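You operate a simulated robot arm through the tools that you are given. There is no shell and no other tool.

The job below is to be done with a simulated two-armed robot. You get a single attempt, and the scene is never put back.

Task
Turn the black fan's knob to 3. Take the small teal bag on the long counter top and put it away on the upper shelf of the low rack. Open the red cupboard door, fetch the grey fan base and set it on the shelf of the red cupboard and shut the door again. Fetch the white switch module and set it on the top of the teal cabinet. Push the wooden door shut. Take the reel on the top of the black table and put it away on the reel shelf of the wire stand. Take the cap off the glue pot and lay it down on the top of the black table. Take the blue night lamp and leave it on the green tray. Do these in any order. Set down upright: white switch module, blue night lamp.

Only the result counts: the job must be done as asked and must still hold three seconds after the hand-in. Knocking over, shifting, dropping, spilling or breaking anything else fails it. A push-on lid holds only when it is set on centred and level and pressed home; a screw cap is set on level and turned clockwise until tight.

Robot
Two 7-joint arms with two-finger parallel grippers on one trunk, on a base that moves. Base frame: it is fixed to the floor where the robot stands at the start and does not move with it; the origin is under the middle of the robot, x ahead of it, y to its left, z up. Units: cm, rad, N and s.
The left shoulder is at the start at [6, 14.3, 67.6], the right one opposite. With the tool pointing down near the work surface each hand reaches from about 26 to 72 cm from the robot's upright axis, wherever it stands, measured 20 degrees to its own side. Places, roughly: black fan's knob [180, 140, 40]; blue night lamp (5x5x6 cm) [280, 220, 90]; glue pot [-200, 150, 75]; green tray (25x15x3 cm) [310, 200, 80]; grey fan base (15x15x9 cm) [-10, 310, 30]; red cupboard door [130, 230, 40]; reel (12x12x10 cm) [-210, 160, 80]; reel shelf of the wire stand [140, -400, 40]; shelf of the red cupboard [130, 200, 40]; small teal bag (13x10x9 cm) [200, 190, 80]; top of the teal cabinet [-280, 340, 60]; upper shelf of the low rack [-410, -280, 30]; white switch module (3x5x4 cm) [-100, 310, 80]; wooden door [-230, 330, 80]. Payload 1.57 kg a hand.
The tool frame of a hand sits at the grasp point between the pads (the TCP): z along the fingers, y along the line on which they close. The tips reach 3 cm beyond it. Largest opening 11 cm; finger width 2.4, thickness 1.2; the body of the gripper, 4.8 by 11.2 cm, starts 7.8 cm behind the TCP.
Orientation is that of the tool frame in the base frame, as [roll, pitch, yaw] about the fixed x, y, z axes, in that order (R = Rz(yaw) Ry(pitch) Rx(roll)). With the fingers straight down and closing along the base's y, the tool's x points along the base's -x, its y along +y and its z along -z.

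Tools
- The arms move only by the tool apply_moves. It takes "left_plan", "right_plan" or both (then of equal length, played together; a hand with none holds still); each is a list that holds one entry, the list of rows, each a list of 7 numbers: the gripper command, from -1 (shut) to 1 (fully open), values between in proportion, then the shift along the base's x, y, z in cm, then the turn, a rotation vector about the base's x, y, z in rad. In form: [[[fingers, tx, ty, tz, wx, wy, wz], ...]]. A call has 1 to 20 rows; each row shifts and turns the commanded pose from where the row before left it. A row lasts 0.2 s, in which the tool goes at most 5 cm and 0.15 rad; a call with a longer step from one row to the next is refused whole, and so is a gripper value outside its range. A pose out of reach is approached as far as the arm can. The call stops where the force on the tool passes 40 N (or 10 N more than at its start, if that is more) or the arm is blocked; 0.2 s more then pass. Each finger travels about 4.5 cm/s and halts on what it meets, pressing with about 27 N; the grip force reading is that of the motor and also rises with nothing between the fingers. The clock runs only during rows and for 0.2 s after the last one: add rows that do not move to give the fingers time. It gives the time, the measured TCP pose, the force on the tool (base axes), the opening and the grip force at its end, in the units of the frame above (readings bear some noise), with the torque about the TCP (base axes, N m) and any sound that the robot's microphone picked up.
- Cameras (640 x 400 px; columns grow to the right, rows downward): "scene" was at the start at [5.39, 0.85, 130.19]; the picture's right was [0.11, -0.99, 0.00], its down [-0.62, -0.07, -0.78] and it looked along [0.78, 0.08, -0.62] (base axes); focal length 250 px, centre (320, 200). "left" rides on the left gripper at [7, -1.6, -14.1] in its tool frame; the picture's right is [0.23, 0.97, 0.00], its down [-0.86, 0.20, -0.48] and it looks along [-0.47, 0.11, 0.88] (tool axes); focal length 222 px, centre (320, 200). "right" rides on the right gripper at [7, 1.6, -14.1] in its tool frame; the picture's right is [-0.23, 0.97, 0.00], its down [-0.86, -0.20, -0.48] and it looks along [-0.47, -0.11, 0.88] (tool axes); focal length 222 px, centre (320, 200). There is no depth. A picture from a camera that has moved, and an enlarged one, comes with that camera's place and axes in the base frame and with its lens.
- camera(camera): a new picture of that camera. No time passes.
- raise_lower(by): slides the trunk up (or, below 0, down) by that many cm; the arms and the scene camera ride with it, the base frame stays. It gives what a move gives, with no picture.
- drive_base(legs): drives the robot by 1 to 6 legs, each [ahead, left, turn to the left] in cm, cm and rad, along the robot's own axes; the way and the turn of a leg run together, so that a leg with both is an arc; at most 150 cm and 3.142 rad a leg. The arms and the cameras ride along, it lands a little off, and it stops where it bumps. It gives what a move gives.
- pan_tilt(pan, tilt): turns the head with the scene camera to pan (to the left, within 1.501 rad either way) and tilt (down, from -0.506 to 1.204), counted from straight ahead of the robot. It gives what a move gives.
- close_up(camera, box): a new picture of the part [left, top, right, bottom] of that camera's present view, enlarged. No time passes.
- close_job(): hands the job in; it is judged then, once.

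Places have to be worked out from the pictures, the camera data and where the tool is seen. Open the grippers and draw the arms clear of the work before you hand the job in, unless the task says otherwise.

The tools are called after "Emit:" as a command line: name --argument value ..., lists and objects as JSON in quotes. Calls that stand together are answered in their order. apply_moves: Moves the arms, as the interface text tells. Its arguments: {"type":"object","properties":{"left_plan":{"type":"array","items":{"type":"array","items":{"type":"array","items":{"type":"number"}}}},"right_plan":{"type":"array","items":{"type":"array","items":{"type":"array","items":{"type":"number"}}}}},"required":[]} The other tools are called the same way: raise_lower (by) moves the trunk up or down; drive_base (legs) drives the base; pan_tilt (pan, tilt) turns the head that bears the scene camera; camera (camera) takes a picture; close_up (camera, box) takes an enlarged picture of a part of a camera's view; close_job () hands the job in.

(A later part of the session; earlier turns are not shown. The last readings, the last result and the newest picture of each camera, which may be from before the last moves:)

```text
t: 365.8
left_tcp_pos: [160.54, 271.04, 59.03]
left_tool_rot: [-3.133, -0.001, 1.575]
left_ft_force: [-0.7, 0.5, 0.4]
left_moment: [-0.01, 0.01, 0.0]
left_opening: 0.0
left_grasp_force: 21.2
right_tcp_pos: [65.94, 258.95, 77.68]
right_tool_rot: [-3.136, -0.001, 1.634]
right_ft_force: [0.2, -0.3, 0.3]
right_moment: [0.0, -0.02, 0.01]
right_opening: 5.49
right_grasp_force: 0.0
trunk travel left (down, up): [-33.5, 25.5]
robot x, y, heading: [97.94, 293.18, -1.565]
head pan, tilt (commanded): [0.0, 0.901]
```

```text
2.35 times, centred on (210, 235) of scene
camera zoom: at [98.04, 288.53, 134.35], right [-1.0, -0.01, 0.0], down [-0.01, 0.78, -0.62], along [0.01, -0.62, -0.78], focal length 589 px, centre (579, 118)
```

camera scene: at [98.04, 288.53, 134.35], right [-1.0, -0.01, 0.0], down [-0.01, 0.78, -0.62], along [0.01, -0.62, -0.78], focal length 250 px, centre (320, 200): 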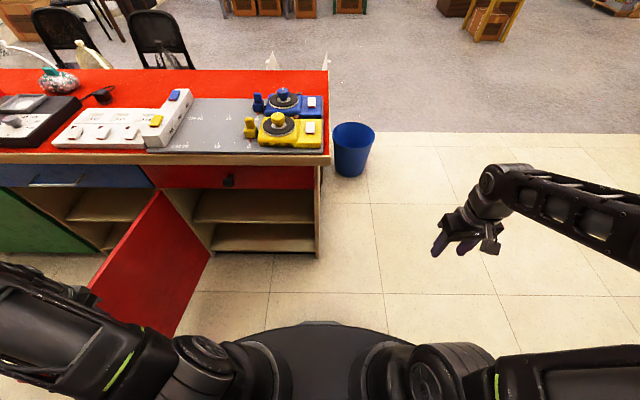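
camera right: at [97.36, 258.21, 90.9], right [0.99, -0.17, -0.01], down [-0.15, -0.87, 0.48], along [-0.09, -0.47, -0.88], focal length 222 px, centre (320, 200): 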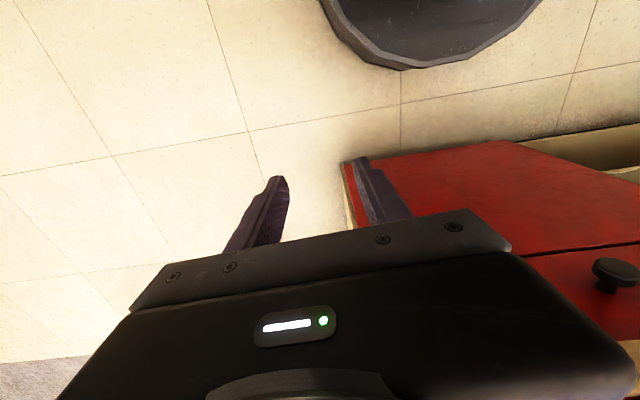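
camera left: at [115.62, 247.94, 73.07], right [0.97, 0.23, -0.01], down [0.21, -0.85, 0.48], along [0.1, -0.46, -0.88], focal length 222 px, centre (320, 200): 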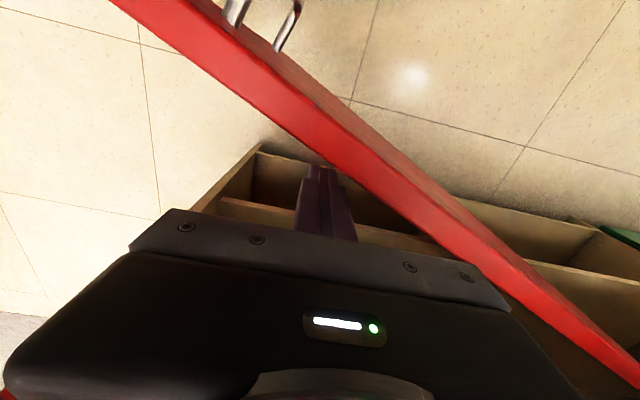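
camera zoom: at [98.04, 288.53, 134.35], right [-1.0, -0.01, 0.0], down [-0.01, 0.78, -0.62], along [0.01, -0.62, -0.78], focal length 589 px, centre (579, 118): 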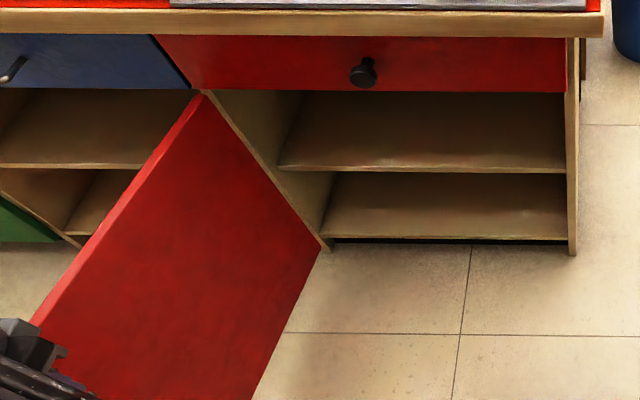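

The shelf is at about z≈36, x 102–159, with ~25 cm clearance. I retract the left hand and drive out to fetch the fan base from the white table.

Emit:
apply_moves --left_plan '[[[-1, -3, 0, 1, 0, 0, 0], [-1, -3, 0, 3.5, 0, 0, 0], [-1, -3, 0, 3.5, 0, 0, 0], [-1, -4, -1, 2, 0, 0, 0], [-1, -4, -1, 2, 0, 0, 0], [-1, -4, -1, 2, 0, 0, 0], [-1, -4, -1, 2, 0, 0, 0], [-1, -4, -1, 2, 0, 0, 0], [-1, -4, -1, 0, 0, 0, 0], [-1, 0, 0, 0, 0, 0, 0]]]'

Emit:
drive_base --legs '[[0, -90, 0], [60, 0, 0], [0, 0, 3.13]]'

Emit:
pan_tilt --pan 0.0 --tilt 0.7

Emit:
camera --camera "scene"

```text
t: 368.0
left_tcp_pos: [127.51, 264.9, 77.15]
left_tool_rot: [-3.135, -0.001, 1.573]
left_ft_force: [-0.4, 0.8, 0.0]
left_moment: [0.0, -0.02, -0.06]
left_opening: 0.0
left_grasp_force: 20.9
right_tcp_pos: [65.9, 258.95, 77.76]
right_tool_rot: [-3.136, -0.001, 1.633]
right_ft_force: [-0.3, 0.1, 0.3]
right_moment: [0.0, -0.01, 0.02]
right_opening: 5.49
right_grasp_force: 0.0
trunk travel left (down, up): [-33.5, 25.5]
robot x, y, heading: [98.16, 293.02, -1.559]
head pan, tilt (commanded): [0.0, 0.901]
```

```text
t: 370.9
left_tcp_pos: [81.52, 262.68, 77.03]
left_tool_rot: [-3.134, 0.0, 1.673]
left_ft_force: [1.1, 0.0, -0.7]
left_moment: [0.04, 0.02, -0.02]
left_opening: 0.01
left_grasp_force: 21.1
right_tcp_pos: [20.72, 250.76, 77.77]
right_tool_rot: [-3.136, -0.003, 1.727]
right_ft_force: [0.2, 0.4, 0.2]
right_moment: [0.01, 0.0, 0.04]
right_opening: 5.52
right_grasp_force: 0.1
trunk travel left (down, up): [-33.5, 25.5]
robot x, y, heading: [49.34, 287.94, -1.464]
head pan, tilt (commanded): [0.0, 0.901]
stopped in leg 1: the robot was blocked; the commanded pose is now the measured one
```

```text
t: 371.6
left_tcp_pos: [81.4, 262.87, 77.15]
left_tool_rot: [-3.135, -0.001, 1.671]
left_ft_force: [0.3, -0.1, -0.4]
left_moment: [-0.01, -0.03, 0.02]
left_opening: 0.0
left_grasp_force: 21.7
right_tcp_pos: [20.63, 250.87, 77.58]
right_tool_rot: [-3.137, -0.002, 1.728]
right_ft_force: [0.0, -0.3, 0.3]
right_moment: [-0.01, -0.04, 0.0]
right_opening: 5.5
right_grasp_force: 0.0
trunk travel left (down, up): [-33.5, 25.5]
robot x, y, heading: [49.48, 287.95, -1.463]
head pan, tilt (commanded): [0.0, 0.7]
```

```text
taken
camera scene: at [49.95, 282.48, 135.96], right [-0.99, -0.11, 0.0], down [-0.07, 0.64, -0.76], along [0.08, -0.76, -0.64], focal length 250 px, centre (320, 200)
```

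scene: 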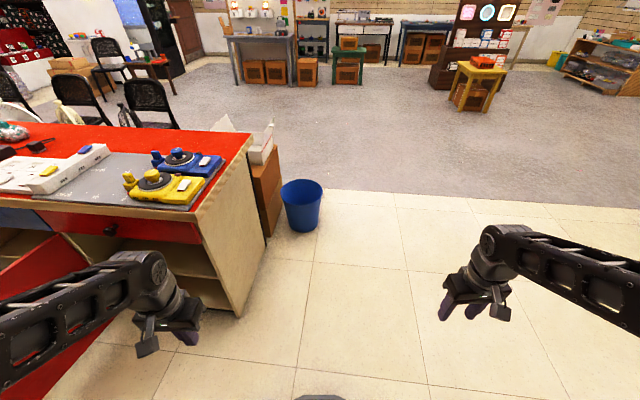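

The base bumped: I forgot the white table's right front leg at (22, 303). I check the table right away before moving on.

Emit:
pan_tilt --pan -1.5 --tilt 0.5

Emit:
camera --camera "scene"

```text
t: 373.2
left_tcp_pos: [81.29, 262.8, 77.21]
left_tool_rot: [-3.134, 0.001, 1.672]
left_ft_force: [0.3, -0.6, 0.0]
left_moment: [-0.01, 0.0, -0.01]
left_opening: 0.0
left_grasp_force: 21.4
right_tcp_pos: [20.67, 250.8, 77.71]
right_tool_rot: [-3.136, -0.003, 1.722]
right_ft_force: [-0.2, 0.0, -0.2]
right_moment: [0.01, 0.03, -0.01]
right_opening: 5.53
right_grasp_force: 0.1
trunk travel left (down, up): [-33.5, 25.5]
robot x, y, heading: [49.71, 288.08, -1.458]
head pan, tilt (commanded): [-1.499, 0.499]
```

```text
taken
camera scene: at [40.08, 289.29, 137.74], right [-0.18, 0.98, 0.0], down [0.47, 0.09, -0.88], along [-0.86, -0.16, -0.48], focal length 250 px, centre (320, 200)
```

scene: 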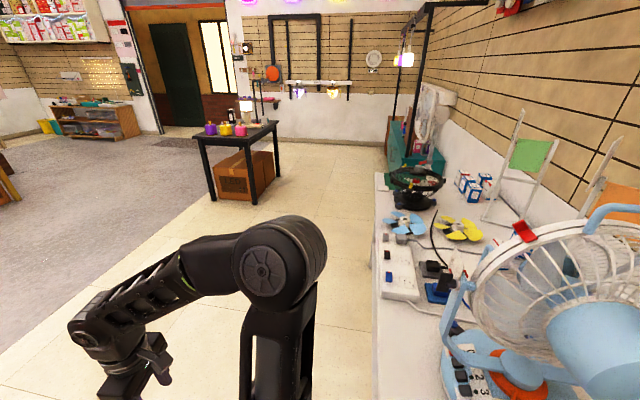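

The table and its things look undisturbed (front edge still at y≈296). I go ahead first to gain clearance, then slide and turn toward the table.

Emit:
drive_base --legs '[[28, 0, -0.113], [0, -48, 0], [28, 0, 0], [0, 0, 3.13]]'

Emit:
pan_tilt --pan 0.0 --tilt 0.7

Emit:
camera --camera "scene"

```text
t: 386.5
left_tcp_pos: [-25.06, 262.13, 77.15]
left_tool_rot: [-3.135, -0.001, -1.617]
left_ft_force: [0.5, 0.1, -0.5]
left_moment: [0.01, 0.01, -0.01]
left_opening: 0.02
left_grasp_force: 21.2
right_tcp_pos: [36.84, 265.23, 77.67]
right_tool_rot: [-3.135, -0.001, -1.56]
right_ft_force: [-0.4, 0.2, 0.4]
right_moment: [0.01, -0.01, -0.02]
right_opening: 5.51
right_grasp_force: 0.1
trunk travel left (down, up): [-33.5, 25.5]
robot x, y, heading: [2.84, 232.87, 1.534]
head pan, tilt (commanded): [-1.499, 0.499]
```

```text
t: 388.1
left_tcp_pos: [-24.96, 262.19, 77.15]
left_tool_rot: [-3.133, 0.001, -1.616]
left_ft_force: [-0.7, -0.2, -0.2]
left_moment: [0.0, 0.01, 0.0]
left_opening: 0.03
left_grasp_force: 21.1
right_tcp_pos: [36.76, 265.05, 77.63]
right_tool_rot: [-3.135, -0.003, -1.56]
right_ft_force: [0.1, 0.4, 0.1]
right_moment: [0.0, 0.01, 0.01]
right_opening: 5.51
right_grasp_force: 0.1
trunk travel left (down, up): [-33.5, 25.5]
robot x, y, heading: [2.92, 232.72, 1.528]
head pan, tilt (commanded): [0.0, 0.7]
```

```text
taken
camera scene: at [2.92, 238.04, 135.97], right [1.0, -0.04, 0.0], down [-0.02, -0.64, -0.77], along [0.03, 0.76, -0.64], focal length 250 px, centre (320, 200)
```

scene: 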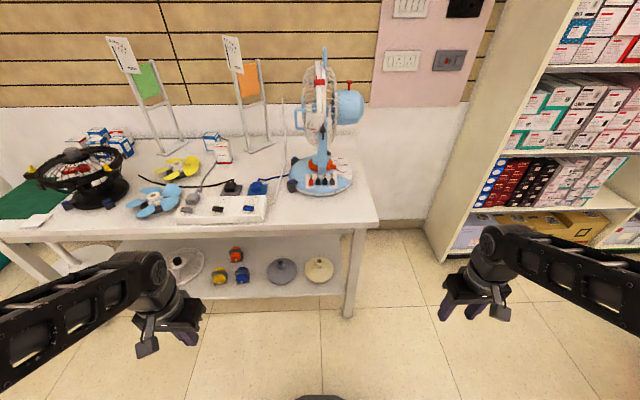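

The table is undisturbed. I zoom on the grey fan base on its lower shelf.

Emit:
close_up --camera "scene" --box '[200, 220, 380, 330]'

```text
3.56 times, centred on (290, 275) of scene
camera zoom: at [2.92, 238.04, 135.97], right [1.0, -0.04, 0.0], down [-0.02, -0.64, -0.77], along [0.03, 0.76, -0.64], focal length 890 px, centre (427, -67)
```

zoom: 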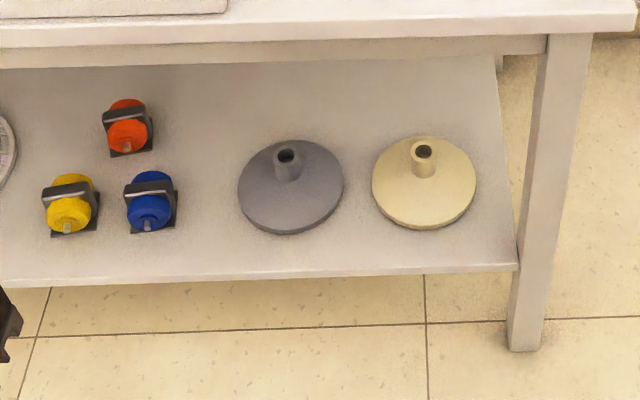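

The neck of the grey base is at about [-13.2, 312.2], top z≈34 (shelf z≈25). I lower the trunk, tilt the left hand forward about 0.95 rad and bring it in front of the shelf.

Emit:
drive_base --legs '[[0, 0, 0.043]]'

Emit:
raise_lower --by -33

Emit:
apply_moves --left_plan '[[[0.1, 1.4, 3.5, -0.5, 0.1, 0, 0], [0.1, 1.4, 3.5, -0.5, 0.12, 0, 0], [0.1, 1.4, 3.5, -1, 0.12, 0, 0], [0.1, 1.4, 3.5, -1, 0.12, 0, 0], [0.1, 1.4, 3.5, -1.5, 0.12, 0, 0], [0.1, 1.4, 3.5, -1.5, 0.12, 0, 0], [0.1, 1.4, 3.5, -1.5, 0.12, 0, 0], [0.1, 1.4, 3, -1.5, 0.13, 0, 0], [0.1, 0, 0, 0, 0, 0, 0]]]'

Emit:
camera --camera "left"

Emit:
camera --camera "scene"

```text
t: 388.9
left_tcp_pos: [-26.24, 260.9, 77.05]
left_tool_rot: [-3.135, 0.0, -1.574]
left_ft_force: [0.4, -0.5, -0.5]
left_moment: [-0.02, -0.01, 0.01]
left_opening: 0.0
left_grasp_force: 21.1
right_tcp_pos: [35.48, 266.46, 77.78]
right_tool_rot: [-3.136, -0.002, -1.519]
right_ft_force: [0.5, 0.3, -0.2]
right_moment: [-0.02, 0.0, -0.01]
right_opening: 5.5
right_grasp_force: 0.1
trunk travel left (down, up): [-33.5, 25.5]
robot x, y, heading: [2.89, 232.6, 1.573]
head pan, tilt (commanded): [0.0, 0.7]
```

```text
t: 392.1
left_tcp_pos: [-26.29, 261.06, 44.2]
left_tool_rot: [-3.135, -0.001, -1.576]
left_ft_force: [0.4, -0.6, 0.0]
left_moment: [-0.01, 0.0, -0.04]
left_opening: 0.03
left_grasp_force: 21.2
right_tcp_pos: [35.35, 266.57, 44.6]
right_tool_rot: [-3.137, -0.001, -1.52]
right_ft_force: [0.1, 0.5, 0.8]
right_moment: [0.03, 0.0, -0.01]
right_opening: 5.52
right_grasp_force: 0.0
trunk travel left (down, up): [-0.5, 58.5]
robot x, y, heading: [2.77, 232.94, 1.578]
head pan, tilt (commanded): [0.0, 0.7]
```

```text
t: 394.1
left_tcp_pos: [-15.03, 288.5, 35.07]
left_tool_rot: [-3.136, 0.952, -1.573]
left_ft_force: [-0.4, 0.1, -0.5]
left_moment: [0.01, -0.02, 0.01]
left_opening: 6.04
left_grasp_force: 0.0
right_tcp_pos: [35.47, 266.48, 44.64]
right_tool_rot: [-3.135, -0.001, -1.517]
right_ft_force: [-0.4, -0.9, 0.6]
right_moment: [0.02, 0.04, -0.01]
right_opening: 5.51
right_grasp_force: 0.0
trunk travel left (down, up): [-0.5, 58.5]
robot x, y, heading: [3.02, 232.64, 1.58]
head pan, tilt (commanded): [0.0, 0.7]
```

```text
taken
camera left: at [-13.55, 272.94, 37.45], right [-0.97, -0.12, -0.19], down [-0.2, 0.11, 0.97], along [-0.1, 0.99, -0.13], focal length 222 px, centre (320, 200)
```

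left: 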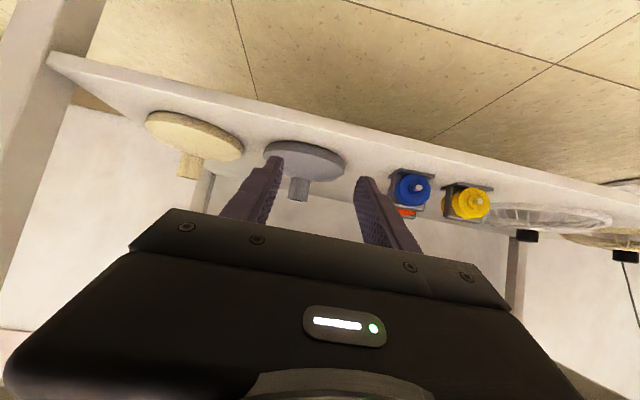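

```text
taken
camera scene: at [2.68, 238.04, 102.97], right [1.0, 0.01, 0.0], down [0.0, -0.64, -0.76], along [0.0, 0.76, -0.64], focal length 250 px, centre (320, 200)
```

scene: 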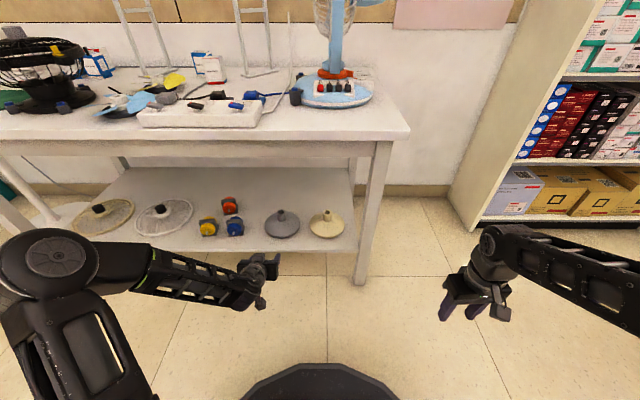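

The neck appears at x≈-13.3, z 29–33. I align the hand (x +1.7, z -2.4) and drive forward 16 cm.

Emit:
apply_moves --left_plan '[[[0.1, 0.9, 0, -1.2, 0, 0, 0], [0.1, 0.8, 0, -1.2, 0, 0, 0], [0.1, 0, 0, 0, 0, 0, 0]]]'

Emit:
drive_base --legs '[[16, 0, -0.006]]'

Emit:
camera --camera "left"

Emit:
close_up --camera "scene" --box '[200, 180, 380, 300]'

```text
t: 394.9
left_tcp_pos: [-13.38, 288.49, 32.67]
left_tool_rot: [-3.138, 0.951, -1.575]
left_ft_force: [0.2, 0.4, 1.0]
left_moment: [0.01, 0.02, -0.07]
left_opening: 6.05
left_grasp_force: 0.0
right_tcp_pos: [35.35, 266.54, 44.75]
right_tool_rot: [-3.136, -0.002, -1.521]
right_ft_force: [-0.7, 0.5, 0.4]
right_moment: [-0.03, -0.02, -0.02]
right_opening: 5.51
right_grasp_force: 0.1
trunk travel left (down, up): [-0.5, 58.5]
robot x, y, heading: [2.86, 232.48, 1.575]
head pan, tilt (commanded): [0.0, 0.7]
```

```text
t: 396.3
left_tcp_pos: [-13.14, 304.11, 32.65]
left_tool_rot: [-3.138, 0.95, -1.581]
left_ft_force: [0.4, 1.0, 0.1]
left_moment: [-0.02, 0.01, -0.01]
left_opening: 6.09
left_grasp_force: 0.1
right_tcp_pos: [35.59, 282.01, 44.73]
right_tool_rot: [-3.136, 0.0, -1.524]
right_ft_force: [-0.5, -0.3, -0.8]
right_moment: [0.01, 0.02, -0.01]
right_opening: 5.53
right_grasp_force: 0.1
trunk travel left (down, up): [-0.5, 58.5]
robot x, y, heading: [2.98, 248.32, 1.566]
head pan, tilt (commanded): [0.0, 0.7]
```

```text
taken
camera left: at [-11.67, 288.63, 35.16], right [-0.98, -0.12, -0.19], down [-0.2, 0.11, 0.97], along [-0.09, 0.99, -0.13], focal length 222 px, centre (320, 200)
```

left: 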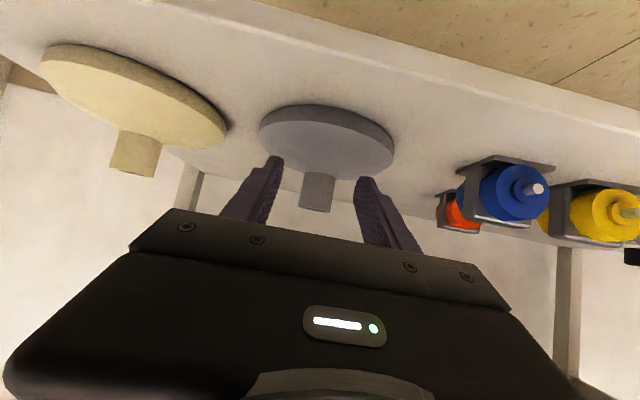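

```text
3.33 times, centred on (290, 240) of scene
camera zoom: at [2.68, 253.65, 102.97], right [1.0, 0.0, 0.0], down [0.0, -0.64, -0.76], along [0.0, 0.76, -0.64], focal length 834 px, centre (420, 67)
```

zoom: 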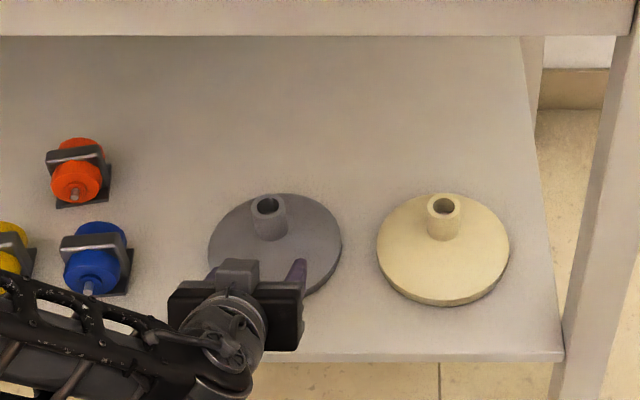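

Neck centred between the fingers. I advance 7 cm with the arm and close on the neck.

Emit:
apply_moves --left_plan '[[[0.1, -0.2, 2.4, 0, 0, 0, 0], [0.1, -0.2, 2.4, 0, 0, 0, 0], [0.1, 0, 2.4, 0, 0, 0, 0], [0.1, 0, 0, 0, 0, 0, 0], [-1, 0, 0, 0, 0, 0, 0], [-1, 0, 0, 0, 0, 0, 0], [-1, 0, 0, 0, 0, 0, 0], [-1, 0, 0, 0, 0, 0, 0]]]'

Emit:
camera --camera "left"

Emit:
close_up --camera "scene" --box '[200, 180, 380, 300]'

```text
t: 398.1
left_tcp_pos: [-13.47, 311.39, 32.76]
left_tool_rot: [-3.139, 0.952, -1.583]
left_ft_force: [-1.9, 0.3, 0.1]
left_moment: [0.03, 0.45, -0.03]
left_opening: 3.44
left_grasp_force: 26.5
right_tcp_pos: [35.65, 282.03, 44.68]
right_tool_rot: [-3.137, -0.002, -1.523]
right_ft_force: [0.5, -0.3, 0.4]
right_moment: [0.0, 0.0, -0.02]
right_opening: 5.49
right_grasp_force: 0.0
trunk travel left (down, up): [-0.5, 58.5]
robot x, y, heading: [2.79, 248.15, 1.568]
head pan, tilt (commanded): [0.0, 0.7]
```

```text
taken
camera left: at [-12.05, 295.79, 35.28], right [-0.98, -0.12, -0.19], down [-0.2, 0.11, 0.97], along [-0.1, 0.99, -0.13], focal length 222 px, centre (320, 200)
```

left: 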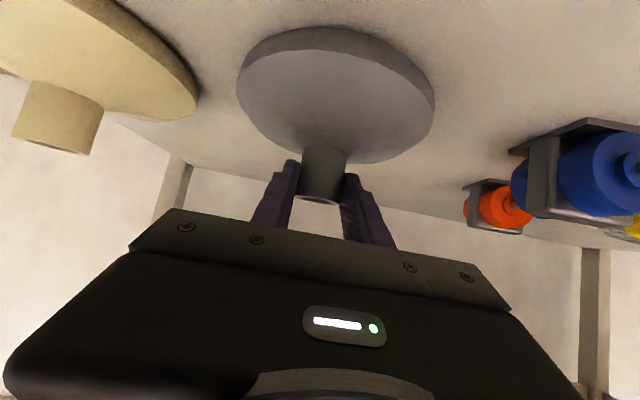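

```text
3.33 times, centred on (290, 240) of scene
camera zoom: at [2.68, 253.66, 102.97], right [1.0, 0.0, 0.0], down [0.0, -0.64, -0.76], along [0.0, 0.76, -0.64], focal length 834 px, centre (420, 67)
```

zoom: 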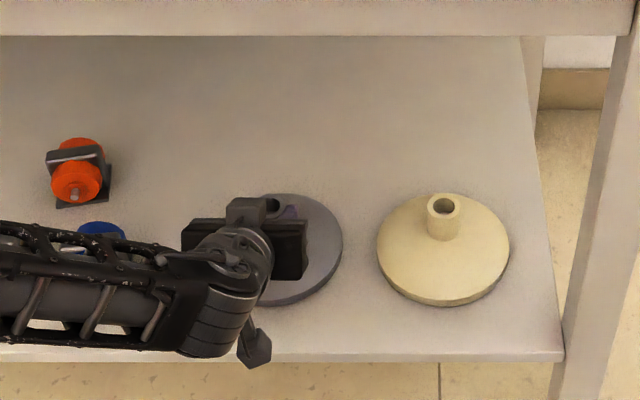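

Gripped (3.4 cm). I lift by raising the trunk 8 cm and check that the base stays level.

Emit:
raise_lower --by 8

Emit:
camera --camera "left"

```text
t: 399.3
left_tcp_pos: [-13.49, 311.49, 40.78]
left_tool_rot: [-3.138, 0.95, -1.58]
left_ft_force: [0.4, 0.1, -3.8]
left_moment: [-0.09, -0.02, 0.02]
left_opening: 3.46
left_grasp_force: 26.8
right_tcp_pos: [35.6, 281.99, 52.59]
right_tool_rot: [-3.137, -0.003, -1.524]
right_ft_force: [-0.6, -0.6, 0.1]
right_moment: [0.01, 0.01, -0.03]
right_opening: 5.48
right_grasp_force: 0.1
trunk travel left (down, up): [-8.5, 50.5]
robot x, y, heading: [2.71, 248.13, 1.572]
head pan, tilt (commanded): [0.0, 0.7]
```

```text
taken
camera left: at [-12.03, 295.78, 43.24], right [-0.98, -0.12, -0.19], down [-0.2, 0.11, 0.97], along [-0.09, 0.99, -0.13], focal length 222 px, centre (320, 200)
```

left: 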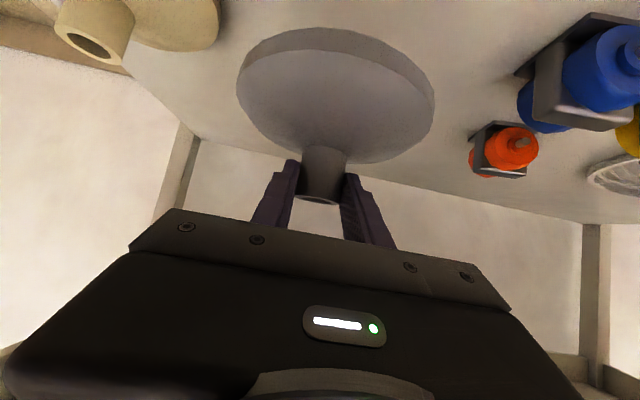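

The base sits firmly in the grip. I back out from the table, raise it, pull the hand in by 9 cm, and turn around.

Emit:
drive_base --legs '[[-48, 0, 0]]'

Emit:
raise_lower --by 20

Emit:
apply_moves --left_plan '[[[-1, 0, -2.5, 0, 0, 0, 0], [-1, 0, -2.5, 0, 0, 0, 0], [-1, 0, -2.5, 0, 0, 0, 0], [-1, 0, -1.5, 0, 0, 0, 0], [-1, 0, 0, 0, 0, 0, 0]]]'

Emit:
drive_base --legs '[[0, 0, 3.14], [-60, 0, 0], [0, 55, 0]]'

Emit:
camera --camera "left"

Emit:
camera --camera "scene"

```text
t: 402.1
left_tcp_pos: [-13.54, 264.15, 40.83]
left_tool_rot: [-3.138, 0.949, -1.58]
left_ft_force: [0.1, 0.3, -4.5]
left_moment: [-0.06, 0.02, 0.02]
left_opening: 3.44
left_grasp_force: 27.3
right_tcp_pos: [35.5, 234.91, 52.67]
right_tool_rot: [-3.137, -0.001, -1.524]
right_ft_force: [-1.4, -0.3, -0.1]
right_moment: [-0.02, 0.02, -0.01]
right_opening: 5.53
right_grasp_force: 0.0
trunk travel left (down, up): [-8.5, 50.5]
robot x, y, heading: [2.68, 201.41, 1.571]
head pan, tilt (commanded): [0.0, 0.7]
```

```text
t: 404.2
left_tcp_pos: [-13.5, 264.19, 60.81]
left_tool_rot: [-3.137, 0.95, -1.58]
left_ft_force: [0.2, -0.1, -3.4]
left_moment: [-0.07, 0.0, 0.0]
left_opening: 3.45
left_grasp_force: 26.8
right_tcp_pos: [35.56, 234.88, 72.69]
right_tool_rot: [-3.137, -0.003, -1.524]
right_ft_force: [-0.3, -0.1, -0.2]
right_moment: [-0.01, 0.0, 0.02]
right_opening: 5.5
right_grasp_force: 0.0
trunk travel left (down, up): [-28.5, 30.5]
robot x, y, heading: [3.12, 201.17, 1.571]
head pan, tilt (commanded): [0.0, 0.7]
```

```text
t: 405.4
left_tcp_pos: [-13.55, 255.23, 60.75]
left_tool_rot: [-3.138, 0.951, -1.582]
left_ft_force: [0.2, 0.7, -4.3]
left_moment: [-0.04, -0.01, -0.03]
left_opening: 3.45
left_grasp_force: 27.3
right_tcp_pos: [35.59, 234.83, 72.64]
right_tool_rot: [-3.137, -0.001, -1.523]
right_ft_force: [0.1, 0.8, -0.1]
right_moment: [0.0, 0.01, 0.01]
right_opening: 5.5
right_grasp_force: 0.0
trunk travel left (down, up): [-28.5, 30.5]
robot x, y, heading: [2.75, 200.58, 1.575]
head pan, tilt (commanded): [0.0, 0.7]
```

```text
t: 418.9
left_tcp_pos: [74.51, 206.47, 60.66]
left_tool_rot: [-3.136, 0.95, 1.546]
left_ft_force: [-0.4, -0.1, -4.5]
left_moment: [0.09, -0.01, -0.02]
left_opening: 3.4
left_grasp_force: 27.7
right_tcp_pos: [25.6, 227.49, 72.69]
right_tool_rot: [-3.136, -0.002, 1.603]
right_ft_force: [0.3, 1.0, 0.6]
right_moment: [-0.01, -0.01, 0.01]
right_opening: 5.51
right_grasp_force: 0.0
trunk travel left (down, up): [-28.5, 30.5]
robot x, y, heading: [58.37, 260.67, -1.58]
head pan, tilt (commanded): [0.0, 0.7]
```

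```text
taken
camera left: at [73.23, 222.13, 63.19], right [0.98, 0.11, -0.19], down [0.2, -0.11, 0.97], along [0.08, -0.99, -0.13], focal length 222 px, centre (320, 200)
```

left: 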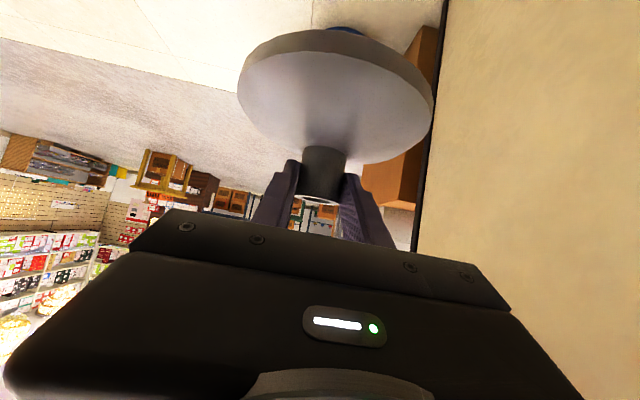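

```text
taken
camera scene: at [58.61, 255.32, 130.96], right [-1.0, 0.01, 0.0], down [0.01, 0.64, -0.76], along [-0.01, -0.76, -0.64], focal length 250 px, centre (320, 200)
```

scene: 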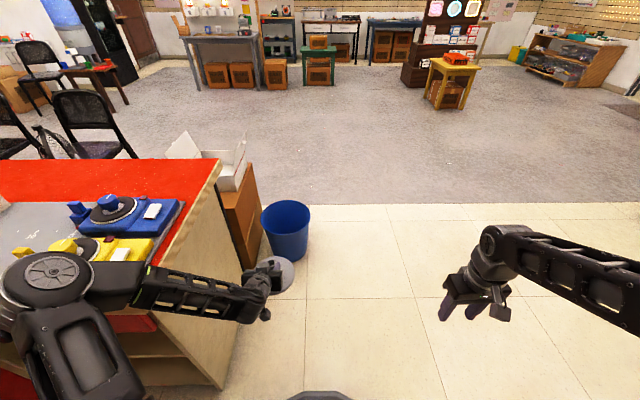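

Holding well. I back up to y≈295 and slide left into the corridor to x≈105, then look at the open cupboard.

Emit:
drive_base --legs '[[-34, 0, 0.01], [0, 47, 0]]'

Emit:
pan_tilt --pan 0.2 --tilt 0.95

Emit:
camera --camera "scene"

Emit:
camera --camera "left"

```text
t: 423.6
left_tcp_pos: [121.96, 240.87, 60.66]
left_tool_rot: [-3.138, 0.949, 1.559]
left_ft_force: [-1.1, -0.2, -4.2]
left_moment: [0.06, 0.05, 0.02]
left_opening: 3.4
left_grasp_force: 26.4
right_tcp_pos: [73.0, 261.29, 72.6]
right_tool_rot: [-3.135, -0.002, 1.616]
right_ft_force: [0.7, -1.6, -0.5]
right_moment: [-0.01, -0.01, -0.02]
right_opening: 5.5
right_grasp_force: 0.0
trunk travel left (down, up): [-28.5, 30.5]
robot x, y, heading: [105.47, 294.86, -1.571]
head pan, tilt (commanded): [0.0, 0.7]
```

```text
t: 424.3
left_tcp_pos: [122.01, 240.94, 60.73]
left_tool_rot: [-3.14, 0.951, 1.559]
left_ft_force: [-0.8, 0.9, -3.7]
left_moment: [0.09, -0.01, -0.01]
left_opening: 3.43
left_grasp_force: 27.1
right_tcp_pos: [72.89, 261.33, 72.76]
right_tool_rot: [-3.134, -0.001, 1.617]
right_ft_force: [-0.1, -0.2, -0.3]
right_moment: [0.02, 0.0, 0.03]
right_opening: 5.51
right_grasp_force: 0.0
trunk travel left (down, up): [-28.5, 30.5]
robot x, y, heading: [105.76, 295.39, -1.574]
head pan, tilt (commanded): [0.201, 0.949]
```

```text
taken
camera scene: at [106.99, 290.83, 128.99], right [-0.98, -0.2, 0.0], down [-0.16, 0.8, -0.58], along [0.11, -0.57, -0.81], focal length 250 px, centre (320, 200)
```

scene: 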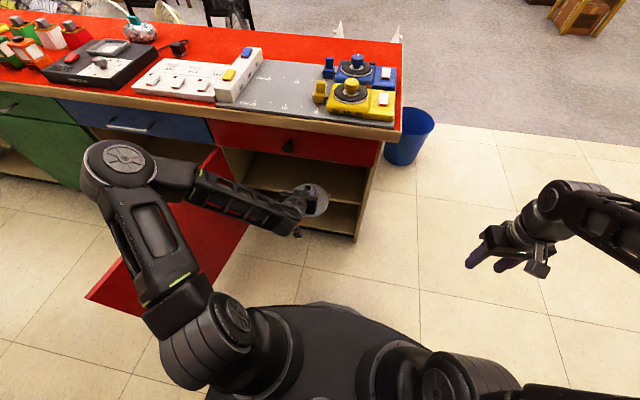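

```text
taken
camera left: at [120.56, 256.46, 63.18], right [0.98, 0.12, -0.19], down [0.2, -0.11, 0.97], along [0.09, -0.99, -0.13], focal length 222 px, centre (320, 200)
```

left: 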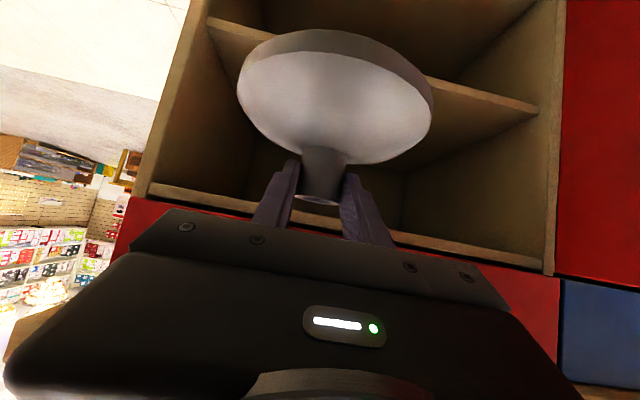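

The shelf is at z≈35 and the opening tops out at z≈60. To keep the forearm clear of the drawer knob (≈[131, 230, 66]) I shift to x≈98, lower the trunk 13.5 cm and start driving in.

Emit:
drive_base --legs '[[0, -7.5, 0]]'

Emit:
raise_lower --by -13.5

Emit:
drive_base --legs '[[13, 0, 0]]'

Emit:
camera --camera "scene"

Emit:
camera --camera "left"

```text
t: 425.4
left_tcp_pos: [114.38, 240.91, 60.65]
left_tool_rot: [-3.139, 0.95, 1.559]
left_ft_force: [0.6, 0.0, -3.7]
left_moment: [0.09, -0.01, 0.01]
left_opening: 3.41
left_grasp_force: 26.9
right_tcp_pos: [65.24, 261.43, 72.66]
right_tool_rot: [-3.137, -0.003, 1.617]
right_ft_force: [0.5, -0.2, 0.2]
right_moment: [-0.02, 0.0, 0.0]
right_opening: 5.51
right_grasp_force: 0.2
trunk travel left (down, up): [-28.5, 30.5]
robot x, y, heading: [98.0, 295.34, -1.575]
head pan, tilt (commanded): [0.201, 0.949]
```

```text
t: 427.0
left_tcp_pos: [114.34, 240.7, 47.2]
left_tool_rot: [-3.138, 0.949, 1.558]
left_ft_force: [-0.6, -0.4, -4.6]
left_moment: [0.06, -0.02, 0.01]
left_opening: 3.4
left_grasp_force: 27.1
right_tcp_pos: [65.4, 261.41, 59.18]
right_tool_rot: [-3.136, -0.002, 1.616]
right_ft_force: [-0.2, 1.1, -0.4]
right_moment: [0.0, 0.04, 0.01]
right_opening: 5.5
right_grasp_force: 0.1
trunk travel left (down, up): [-15.0, 44.0]
robot x, y, heading: [98.47, 295.03, -1.576]
head pan, tilt (commanded): [0.201, 0.949]
```

```text
t: 428.3
left_tcp_pos: [114.19, 227.97, 47.18]
left_tool_rot: [-3.139, 0.95, 1.559]
left_ft_force: [0.3, 0.2, -4.9]
left_moment: [0.05, 0.05, -0.01]
left_opening: 3.4
left_grasp_force: 27.0
right_tcp_pos: [65.28, 248.48, 59.13]
right_tool_rot: [-3.136, -0.003, 1.613]
right_ft_force: [-0.1, 0.3, 1.0]
right_moment: [0.0, 0.01, 0.0]
right_opening: 5.5
right_grasp_force: 0.1
trunk travel left (down, up): [-15.0, 44.0]
robot x, y, heading: [97.63, 282.15, -1.572]
head pan, tilt (commanded): [0.201, 0.949]
```

```text
taken
camera scene: at [99.38, 277.91, 115.49], right [-0.98, -0.2, 0.0], down [-0.16, 0.8, -0.58], along [0.11, -0.57, -0.81], focal length 250 px, centre (320, 200)
```

scene: 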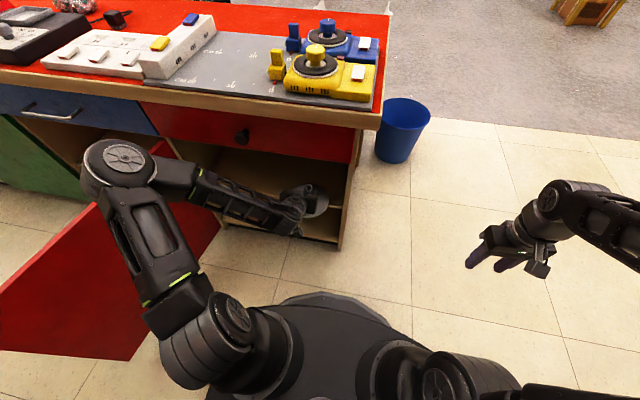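

```text
taken
camera left: at [112.88, 243.5, 49.69], right [0.98, 0.12, -0.19], down [0.2, -0.11, 0.97], along [0.09, -0.99, -0.13], focal length 222 px, centre (320, 200)
```

left: 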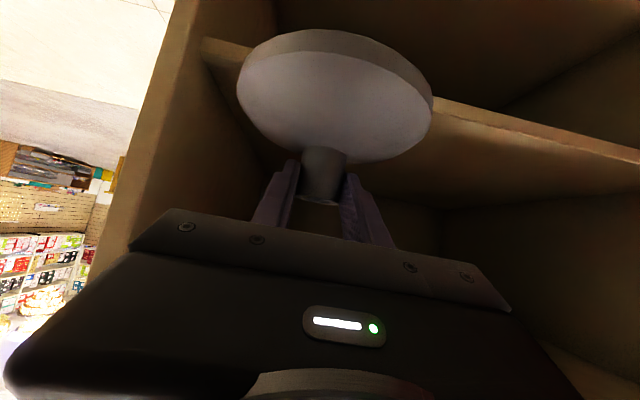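

The shelf's front edge is at y≈224, z≈35.7; the base's underside is ~39, so it clears. I drive in 13 cm more.

Emit:
drive_base --legs '[[13, 0, 0]]'

Emit:
camera --camera "scene"

Emit:
camera --camera "left"

```text
t: 429.5
left_tcp_pos: [114.22, 215.17, 47.27]
left_tool_rot: [-3.138, 0.95, 1.558]
left_ft_force: [0.3, 0.4, -5.1]
left_moment: [0.08, -0.01, 0.01]
left_opening: 3.39
left_grasp_force: 26.5
right_tcp_pos: [65.25, 235.85, 59.27]
right_tool_rot: [-3.136, -0.002, 1.614]
right_ft_force: [-1.0, -0.1, 0.6]
right_moment: [0.01, 0.01, -0.02]
right_opening: 5.48
right_grasp_force: 0.1
trunk travel left (down, up): [-15.0, 44.0]
robot x, y, heading: [97.81, 269.07, -1.573]
head pan, tilt (commanded): [0.201, 0.949]
```

```text
taken
camera scene: at [99.33, 265.12, 115.49], right [-0.98, -0.2, 0.0], down [-0.16, 0.8, -0.58], along [0.11, -0.57, -0.81], focal length 250 px, centre (320, 200)
```

scene: 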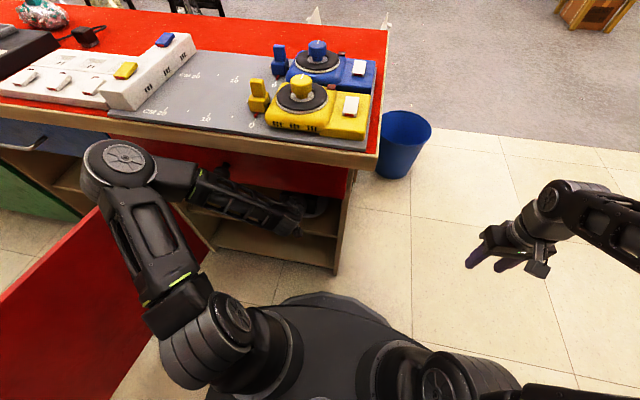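

```text
taken
camera left: at [112.82, 230.72, 49.68], right [0.98, 0.12, -0.19], down [0.2, -0.11, 0.97], along [0.09, -0.99, -0.13], focal length 222 px, centre (320, 200)
```

left: 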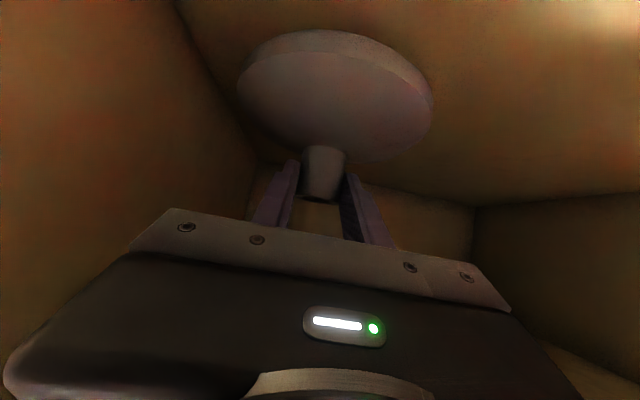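

The base is fully over the shelf. I lower the trunk 2 cm, then use small arm steps until contact.

Emit:
raise_lower --by -2

Emit:
apply_moves --left_plan '[[[-1, 0, 0, -0.4, 0, 0, 0], [-1, 0, 0, -0.4, 0, 0, 0], [-1, 0, 0, -0.4, 0, 0, 0], [-1, 0, 0, 0, 0, 0, 0]]]'

```text
t: 430.2
left_tcp_pos: [114.19, 215.17, 45.18]
left_tool_rot: [-3.138, 0.95, 1.557]
left_ft_force: [-0.1, 0.0, -3.5]
left_moment: [0.05, -0.02, 0.01]
left_opening: 3.41
left_grasp_force: 26.8
right_tcp_pos: [65.13, 235.59, 57.18]
right_tool_rot: [-3.136, -0.002, 1.615]
right_ft_force: [-0.3, -0.1, -0.2]
right_moment: [0.05, -0.01, 0.0]
right_opening: 5.5
right_grasp_force: 0.2
trunk travel left (down, up): [-13.0, 46.0]
robot x, y, heading: [97.96, 269.14, -1.575]
head pan, tilt (commanded): [0.201, 0.949]
```

```text
t: 431.2
left_tcp_pos: [114.18, 215.12, 44.04]
left_tool_rot: [-3.14, 0.949, 1.557]
left_ft_force: [1.0, -0.2, -4.3]
left_moment: [0.06, 0.02, 0.01]
left_opening: 3.38
left_grasp_force: 26.9
right_tcp_pos: [65.15, 235.68, 57.19]
right_tool_rot: [-3.136, -0.002, 1.615]
right_ft_force: [0.4, 0.7, -0.1]
right_moment: [-0.03, 0.01, -0.04]
right_opening: 5.49
right_grasp_force: 0.0
trunk travel left (down, up): [-13.0, 46.0]
robot x, y, heading: [98.38, 269.02, -1.578]
head pan, tilt (commanded): [0.201, 0.949]
```

No contact yet at z=44.0; I go on down in small steps.

Emit:
apply_moves --left_plan '[[[-1, 0, 0, -0.35, 0, 0, 0], [-1, 0, 0, -0.35, 0, 0, 0], [-1, 0, 0, -0.3, 0, 0, 0], [-1, 0, 0, 0, 0, 0, 0]]]'

```text
t: 432.2
left_tcp_pos: [114.05, 214.92, 43.26]
left_tool_rot: [-3.14, 0.955, 1.552]
left_ft_force: [0.6, -5.5, 21.5]
left_moment: [-0.54, 0.08, -0.1]
left_opening: 3.4
left_grasp_force: 27.5
right_tcp_pos: [65.25, 235.71, 57.23]
right_tool_rot: [-3.137, -0.001, 1.616]
right_ft_force: [-0.5, -1.2, -0.2]
right_moment: [-0.03, 0.05, 0.0]
right_opening: 5.49
right_grasp_force: 0.0
trunk travel left (down, up): [-13.0, 46.0]
robot x, y, heading: [97.86, 269.37, -1.573]
head pan, tilt (commanded): [0.201, 0.949]
```

Contact (21 N). I ease off and open the fingers, then check that the base stands on the shelf.

Emit:
apply_moves --left_plan '[[[-1, 0, 0, 0.25, 0, 0, 0], [-0.3, 0, 0, 0, 0, 0, 0], [-0.1, 0, 0, 0, 0, 0, 0], [0.2, 0, 0, 0, 0, 0, 0], [0.2, 0, 0, 0, 0, 0, 0], [0.2, 0, 0, 0, 0, 0, 0]]]'

Emit:
camera --camera "left"

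```text
t: 433.6
left_tcp_pos: [114.17, 215.25, 43.35]
left_tool_rot: [-3.14, 0.949, 1.556]
left_ft_force: [-0.4, -0.1, -0.4]
left_moment: [-0.02, 0.0, -0.02]
left_opening: 6.6
left_grasp_force: 0.0
right_tcp_pos: [65.16, 235.68, 57.14]
right_tool_rot: [-3.137, -0.001, 1.615]
right_ft_force: [-0.5, 0.6, 0.1]
right_moment: [0.04, 0.02, 0.0]
right_opening: 5.47
right_grasp_force: 0.1
trunk travel left (down, up): [-13.0, 46.0]
robot x, y, heading: [98.01, 269.1, -1.573]
head pan, tilt (commanded): [0.201, 0.949]
```

```text
taken
camera left: at [112.83, 230.74, 45.81], right [0.98, 0.12, -0.19], down [0.2, -0.11, 0.97], along [0.09, -0.99, -0.13], focal length 222 px, centre (320, 200)
```

left: 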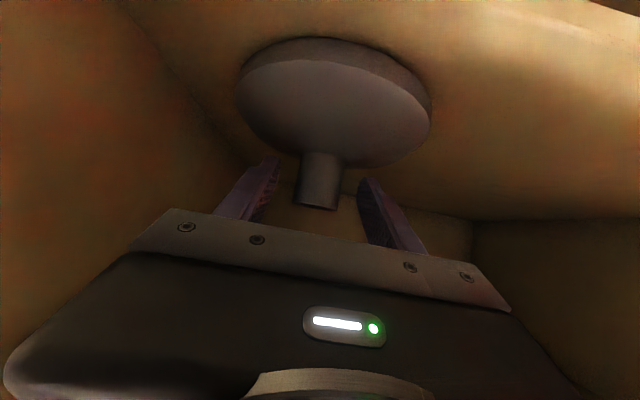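

The base stands free on the shelf. I drive straight back out.

Emit:
drive_base --legs '[[-26, 0, 0]]'

Emit:
camera --camera "left"

Emit:
camera --camera "scene"

```text
t: 435.5
left_tcp_pos: [114.32, 240.7, 43.39]
left_tool_rot: [-3.139, 0.949, 1.557]
left_ft_force: [0.0, 0.5, -0.8]
left_moment: [0.0, 0.0, -0.02]
left_opening: 6.61
left_grasp_force: 0.0
right_tcp_pos: [65.41, 261.25, 57.2]
right_tool_rot: [-3.138, -0.003, 1.614]
right_ft_force: [-0.5, -0.2, -0.6]
right_moment: [-0.01, -0.01, 0.01]
right_opening: 5.5
right_grasp_force: 0.0
trunk travel left (down, up): [-13.0, 46.0]
robot x, y, heading: [98.33, 294.93, -1.574]
head pan, tilt (commanded): [0.201, 0.949]
```

```text
taken
camera left: at [112.94, 256.39, 45.81], right [0.98, 0.12, -0.19], down [0.2, -0.11, 0.97], along [0.09, -0.99, -0.13], focal length 222 px, centre (320, 200)
```

left: 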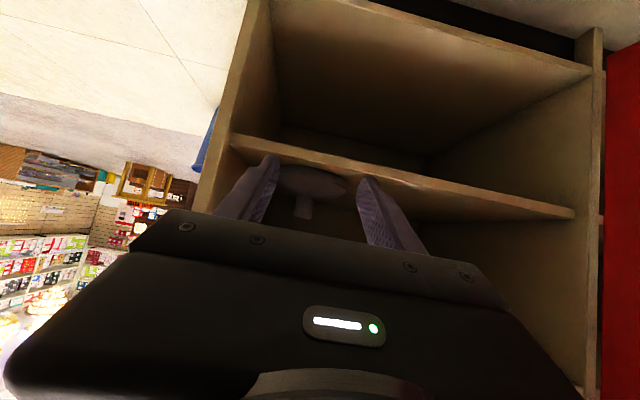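

```text
taken
camera scene: at [99.43, 290.78, 113.49], right [-0.98, -0.19, 0.0], down [-0.16, 0.8, -0.58], along [0.11, -0.57, -0.81], focal length 250 px, centre (320, 200)
```

scene: 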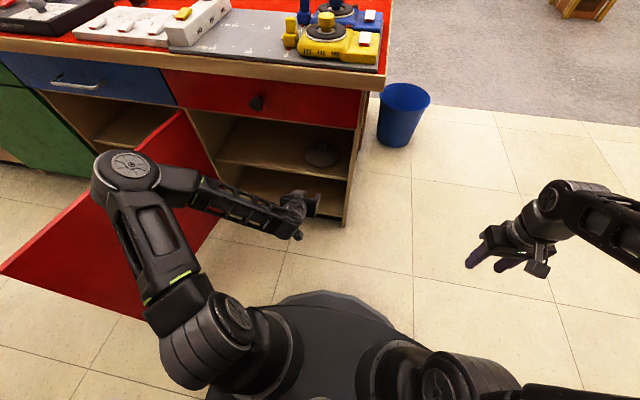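

The base stands well inside on the shelf. To close the door I raise the trunk and bring the left hand back to pointing down.

Emit:
raise_lower --by 25

Emit:
apply_moves --left_plan '[[[-1, 0, 2, 1, 0.15, 0, 0], [-1, 0, 2.5, 1, 0.15, 0, 0], [-1, 0.5, 2.5, 1, 0.15, 0, 0], [-1, 1, 2.5, 1, 0.15, 0, 0], [-1, 1.5, 2.5, 1, 0.15, 0, 0], [-1, 2, 2.5, 1, 0.15, 0, 0], [-1, 2, 2, 1, 0.05, 0, 0], [-1, 2, 2, 1, 0, 0, 0], [-1, 0, 0, 0, 0, 0, 0]]]'

Emit:
drive_base --legs '[[-2, 17, 0]]'

Emit:
pan_tilt --pan 0.6 --tilt 0.9

Emit:
camera --camera "scene"

```text
t: 438.0
left_tcp_pos: [114.27, 240.82, 68.3]
left_tool_rot: [-3.138, 0.95, 1.556]
left_ft_force: [0.2, 0.1, -0.3]
left_moment: [0.0, -0.02, 0.02]
left_opening: 6.6
left_grasp_force: 0.1
right_tcp_pos: [65.28, 261.32, 82.28]
right_tool_rot: [-3.136, 0.0, 1.614]
right_ft_force: [-0.3, -0.3, -0.7]
right_moment: [0.03, -0.01, -0.02]
right_opening: 5.5
right_grasp_force: 0.2
trunk travel left (down, up): [-38.0, 21.0]
robot x, y, heading: [98.21, 294.78, -1.577]
head pan, tilt (commanded): [0.201, 0.949]
```

```text
t: 440.0
left_tcp_pos: [123.35, 259.49, 76.3]
left_tool_rot: [-3.125, -0.001, 1.561]
left_ft_force: [0.0, 0.8, -0.3]
left_moment: [0.0, -0.02, 0.0]
left_opening: 0.0
left_grasp_force: 21.3
right_tcp_pos: [65.26, 261.31, 82.16]
right_tool_rot: [-3.134, -0.002, 1.613]
right_ft_force: [-0.6, -0.1, 0.0]
right_moment: [0.04, 0.02, -0.01]
right_opening: 5.5
right_grasp_force: 0.1
trunk travel left (down, up): [-38.0, 21.0]
robot x, y, heading: [97.78, 295.11, -1.574]
head pan, tilt (commanded): [0.201, 0.949]
```

```text
t: 441.5
left_tcp_pos: [140.65, 261.38, 76.29]
left_tool_rot: [-3.127, 0.002, 1.563]
left_ft_force: [0.3, -0.1, 0.0]
left_moment: [0.04, 0.01, 0.01]
left_opening: 0.0
left_grasp_force: 20.8
right_tcp_pos: [82.64, 263.31, 82.13]
right_tool_rot: [-3.135, -0.002, 1.614]
right_ft_force: [-0.2, 0.3, -0.5]
right_moment: [0.0, 0.03, 0.02]
right_opening: 5.5
right_grasp_force: 0.0
trunk travel left (down, up): [-38.0, 21.0]
robot x, y, heading: [115.36, 297.27, -1.576]
head pan, tilt (commanded): [0.201, 0.949]
```

```text
t: 442.4
left_tcp_pos: [140.72, 261.34, 76.37]
left_tool_rot: [-3.127, 0.0, 1.563]
left_ft_force: [0.8, 0.1, 0.2]
left_moment: [-0.01, 0.02, -0.01]
left_opening: 0.0
left_grasp_force: 21.3
right_tcp_pos: [82.57, 263.15, 82.12]
right_tool_rot: [-3.136, -0.002, 1.614]
right_ft_force: [0.0, 0.3, -0.1]
right_moment: [0.02, 0.0, -0.01]
right_opening: 5.48
right_grasp_force: 0.0
trunk travel left (down, up): [-38.0, 21.0]
robot x, y, heading: [115.49, 296.56, -1.575]
head pan, tilt (commanded): [0.6, 0.901]
```

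```text
taken
camera scene: at [119.45, 293.6, 138.85], right [-0.83, -0.56, 0.0], down [-0.44, 0.65, -0.62], along [0.35, -0.51, -0.78], focal length 250 px, centre (320, 200)
```

scene: 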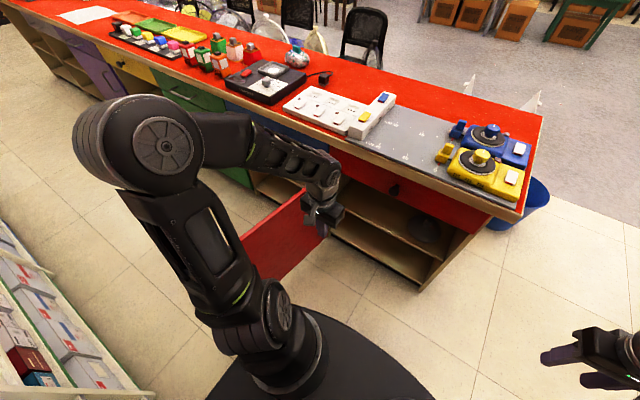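

The door stands at about 99°. I carry the closed left fingers over its top to the outer side, around [174, 267].

Emit:
apply_moves --left_plan '[[[-1, 4.2, 0.7, 0, 0, 0, 0], [-1, 4.2, 0.7, 0, 0, 0, 0], [-1, 4.2, 0.7, 0, 0, 0, 0], [-1, 4.2, 0.7, 0, 0, 0, 0], [-1, 4.2, 0.7, 0, 0, 0, 0], [-1, 4.2, 0.7, 0, 0, 0, 0], [-1, 4.2, 0.7, 0, 0, 0, 0], [-1, 4.2, 0.7, 0, 0, 0, 0], [-1, 0, 0, 0, 0, 0, 0]]]'

Emit:
camera --camera "left"

Emit:
camera --camera "scene"

```text
t: 444.4
left_tcp_pos: [174.5, 267.3, 76.52]
left_tool_rot: [-3.126, 0.001, 1.565]
left_ft_force: [0.3, -0.5, 0.7]
left_moment: [0.03, -0.01, 0.0]
left_opening: 0.01
left_grasp_force: 21.2
right_tcp_pos: [82.64, 263.35, 82.21]
right_tool_rot: [-3.136, -0.001, 1.614]
right_ft_force: [0.6, -0.2, -0.7]
right_moment: [0.0, -0.03, 0.01]
right_opening: 5.51
right_grasp_force: 0.1
trunk travel left (down, up): [-38.0, 21.0]
robot x, y, heading: [115.6, 296.51, -1.578]
head pan, tilt (commanded): [0.6, 0.901]
```

```text
taken
camera left: at [173.04, 274.21, 90.51], right [0.98, 0.22, -0.02], down [0.2, -0.86, 0.48], along [0.09, -0.47, -0.88], focal length 222 px, centre (320, 200)
```

left: 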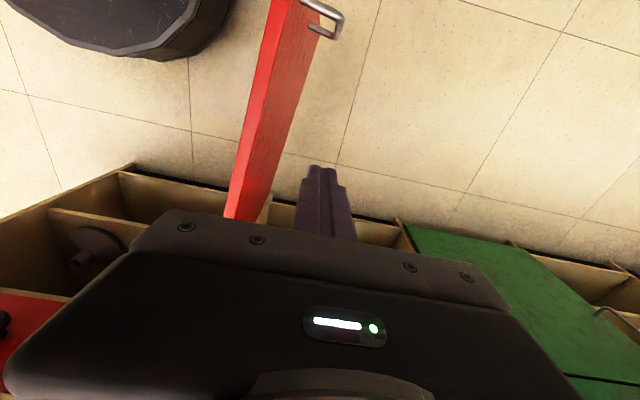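

```text
taken
camera scene: at [119.46, 293.61, 138.85], right [-0.83, -0.56, 0.0], down [-0.44, 0.65, -0.62], along [0.35, -0.51, -0.78], focal length 250 px, centre (320, 200)
```

scene: 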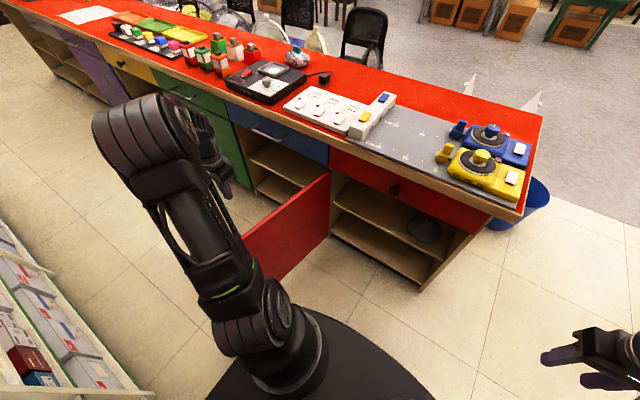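

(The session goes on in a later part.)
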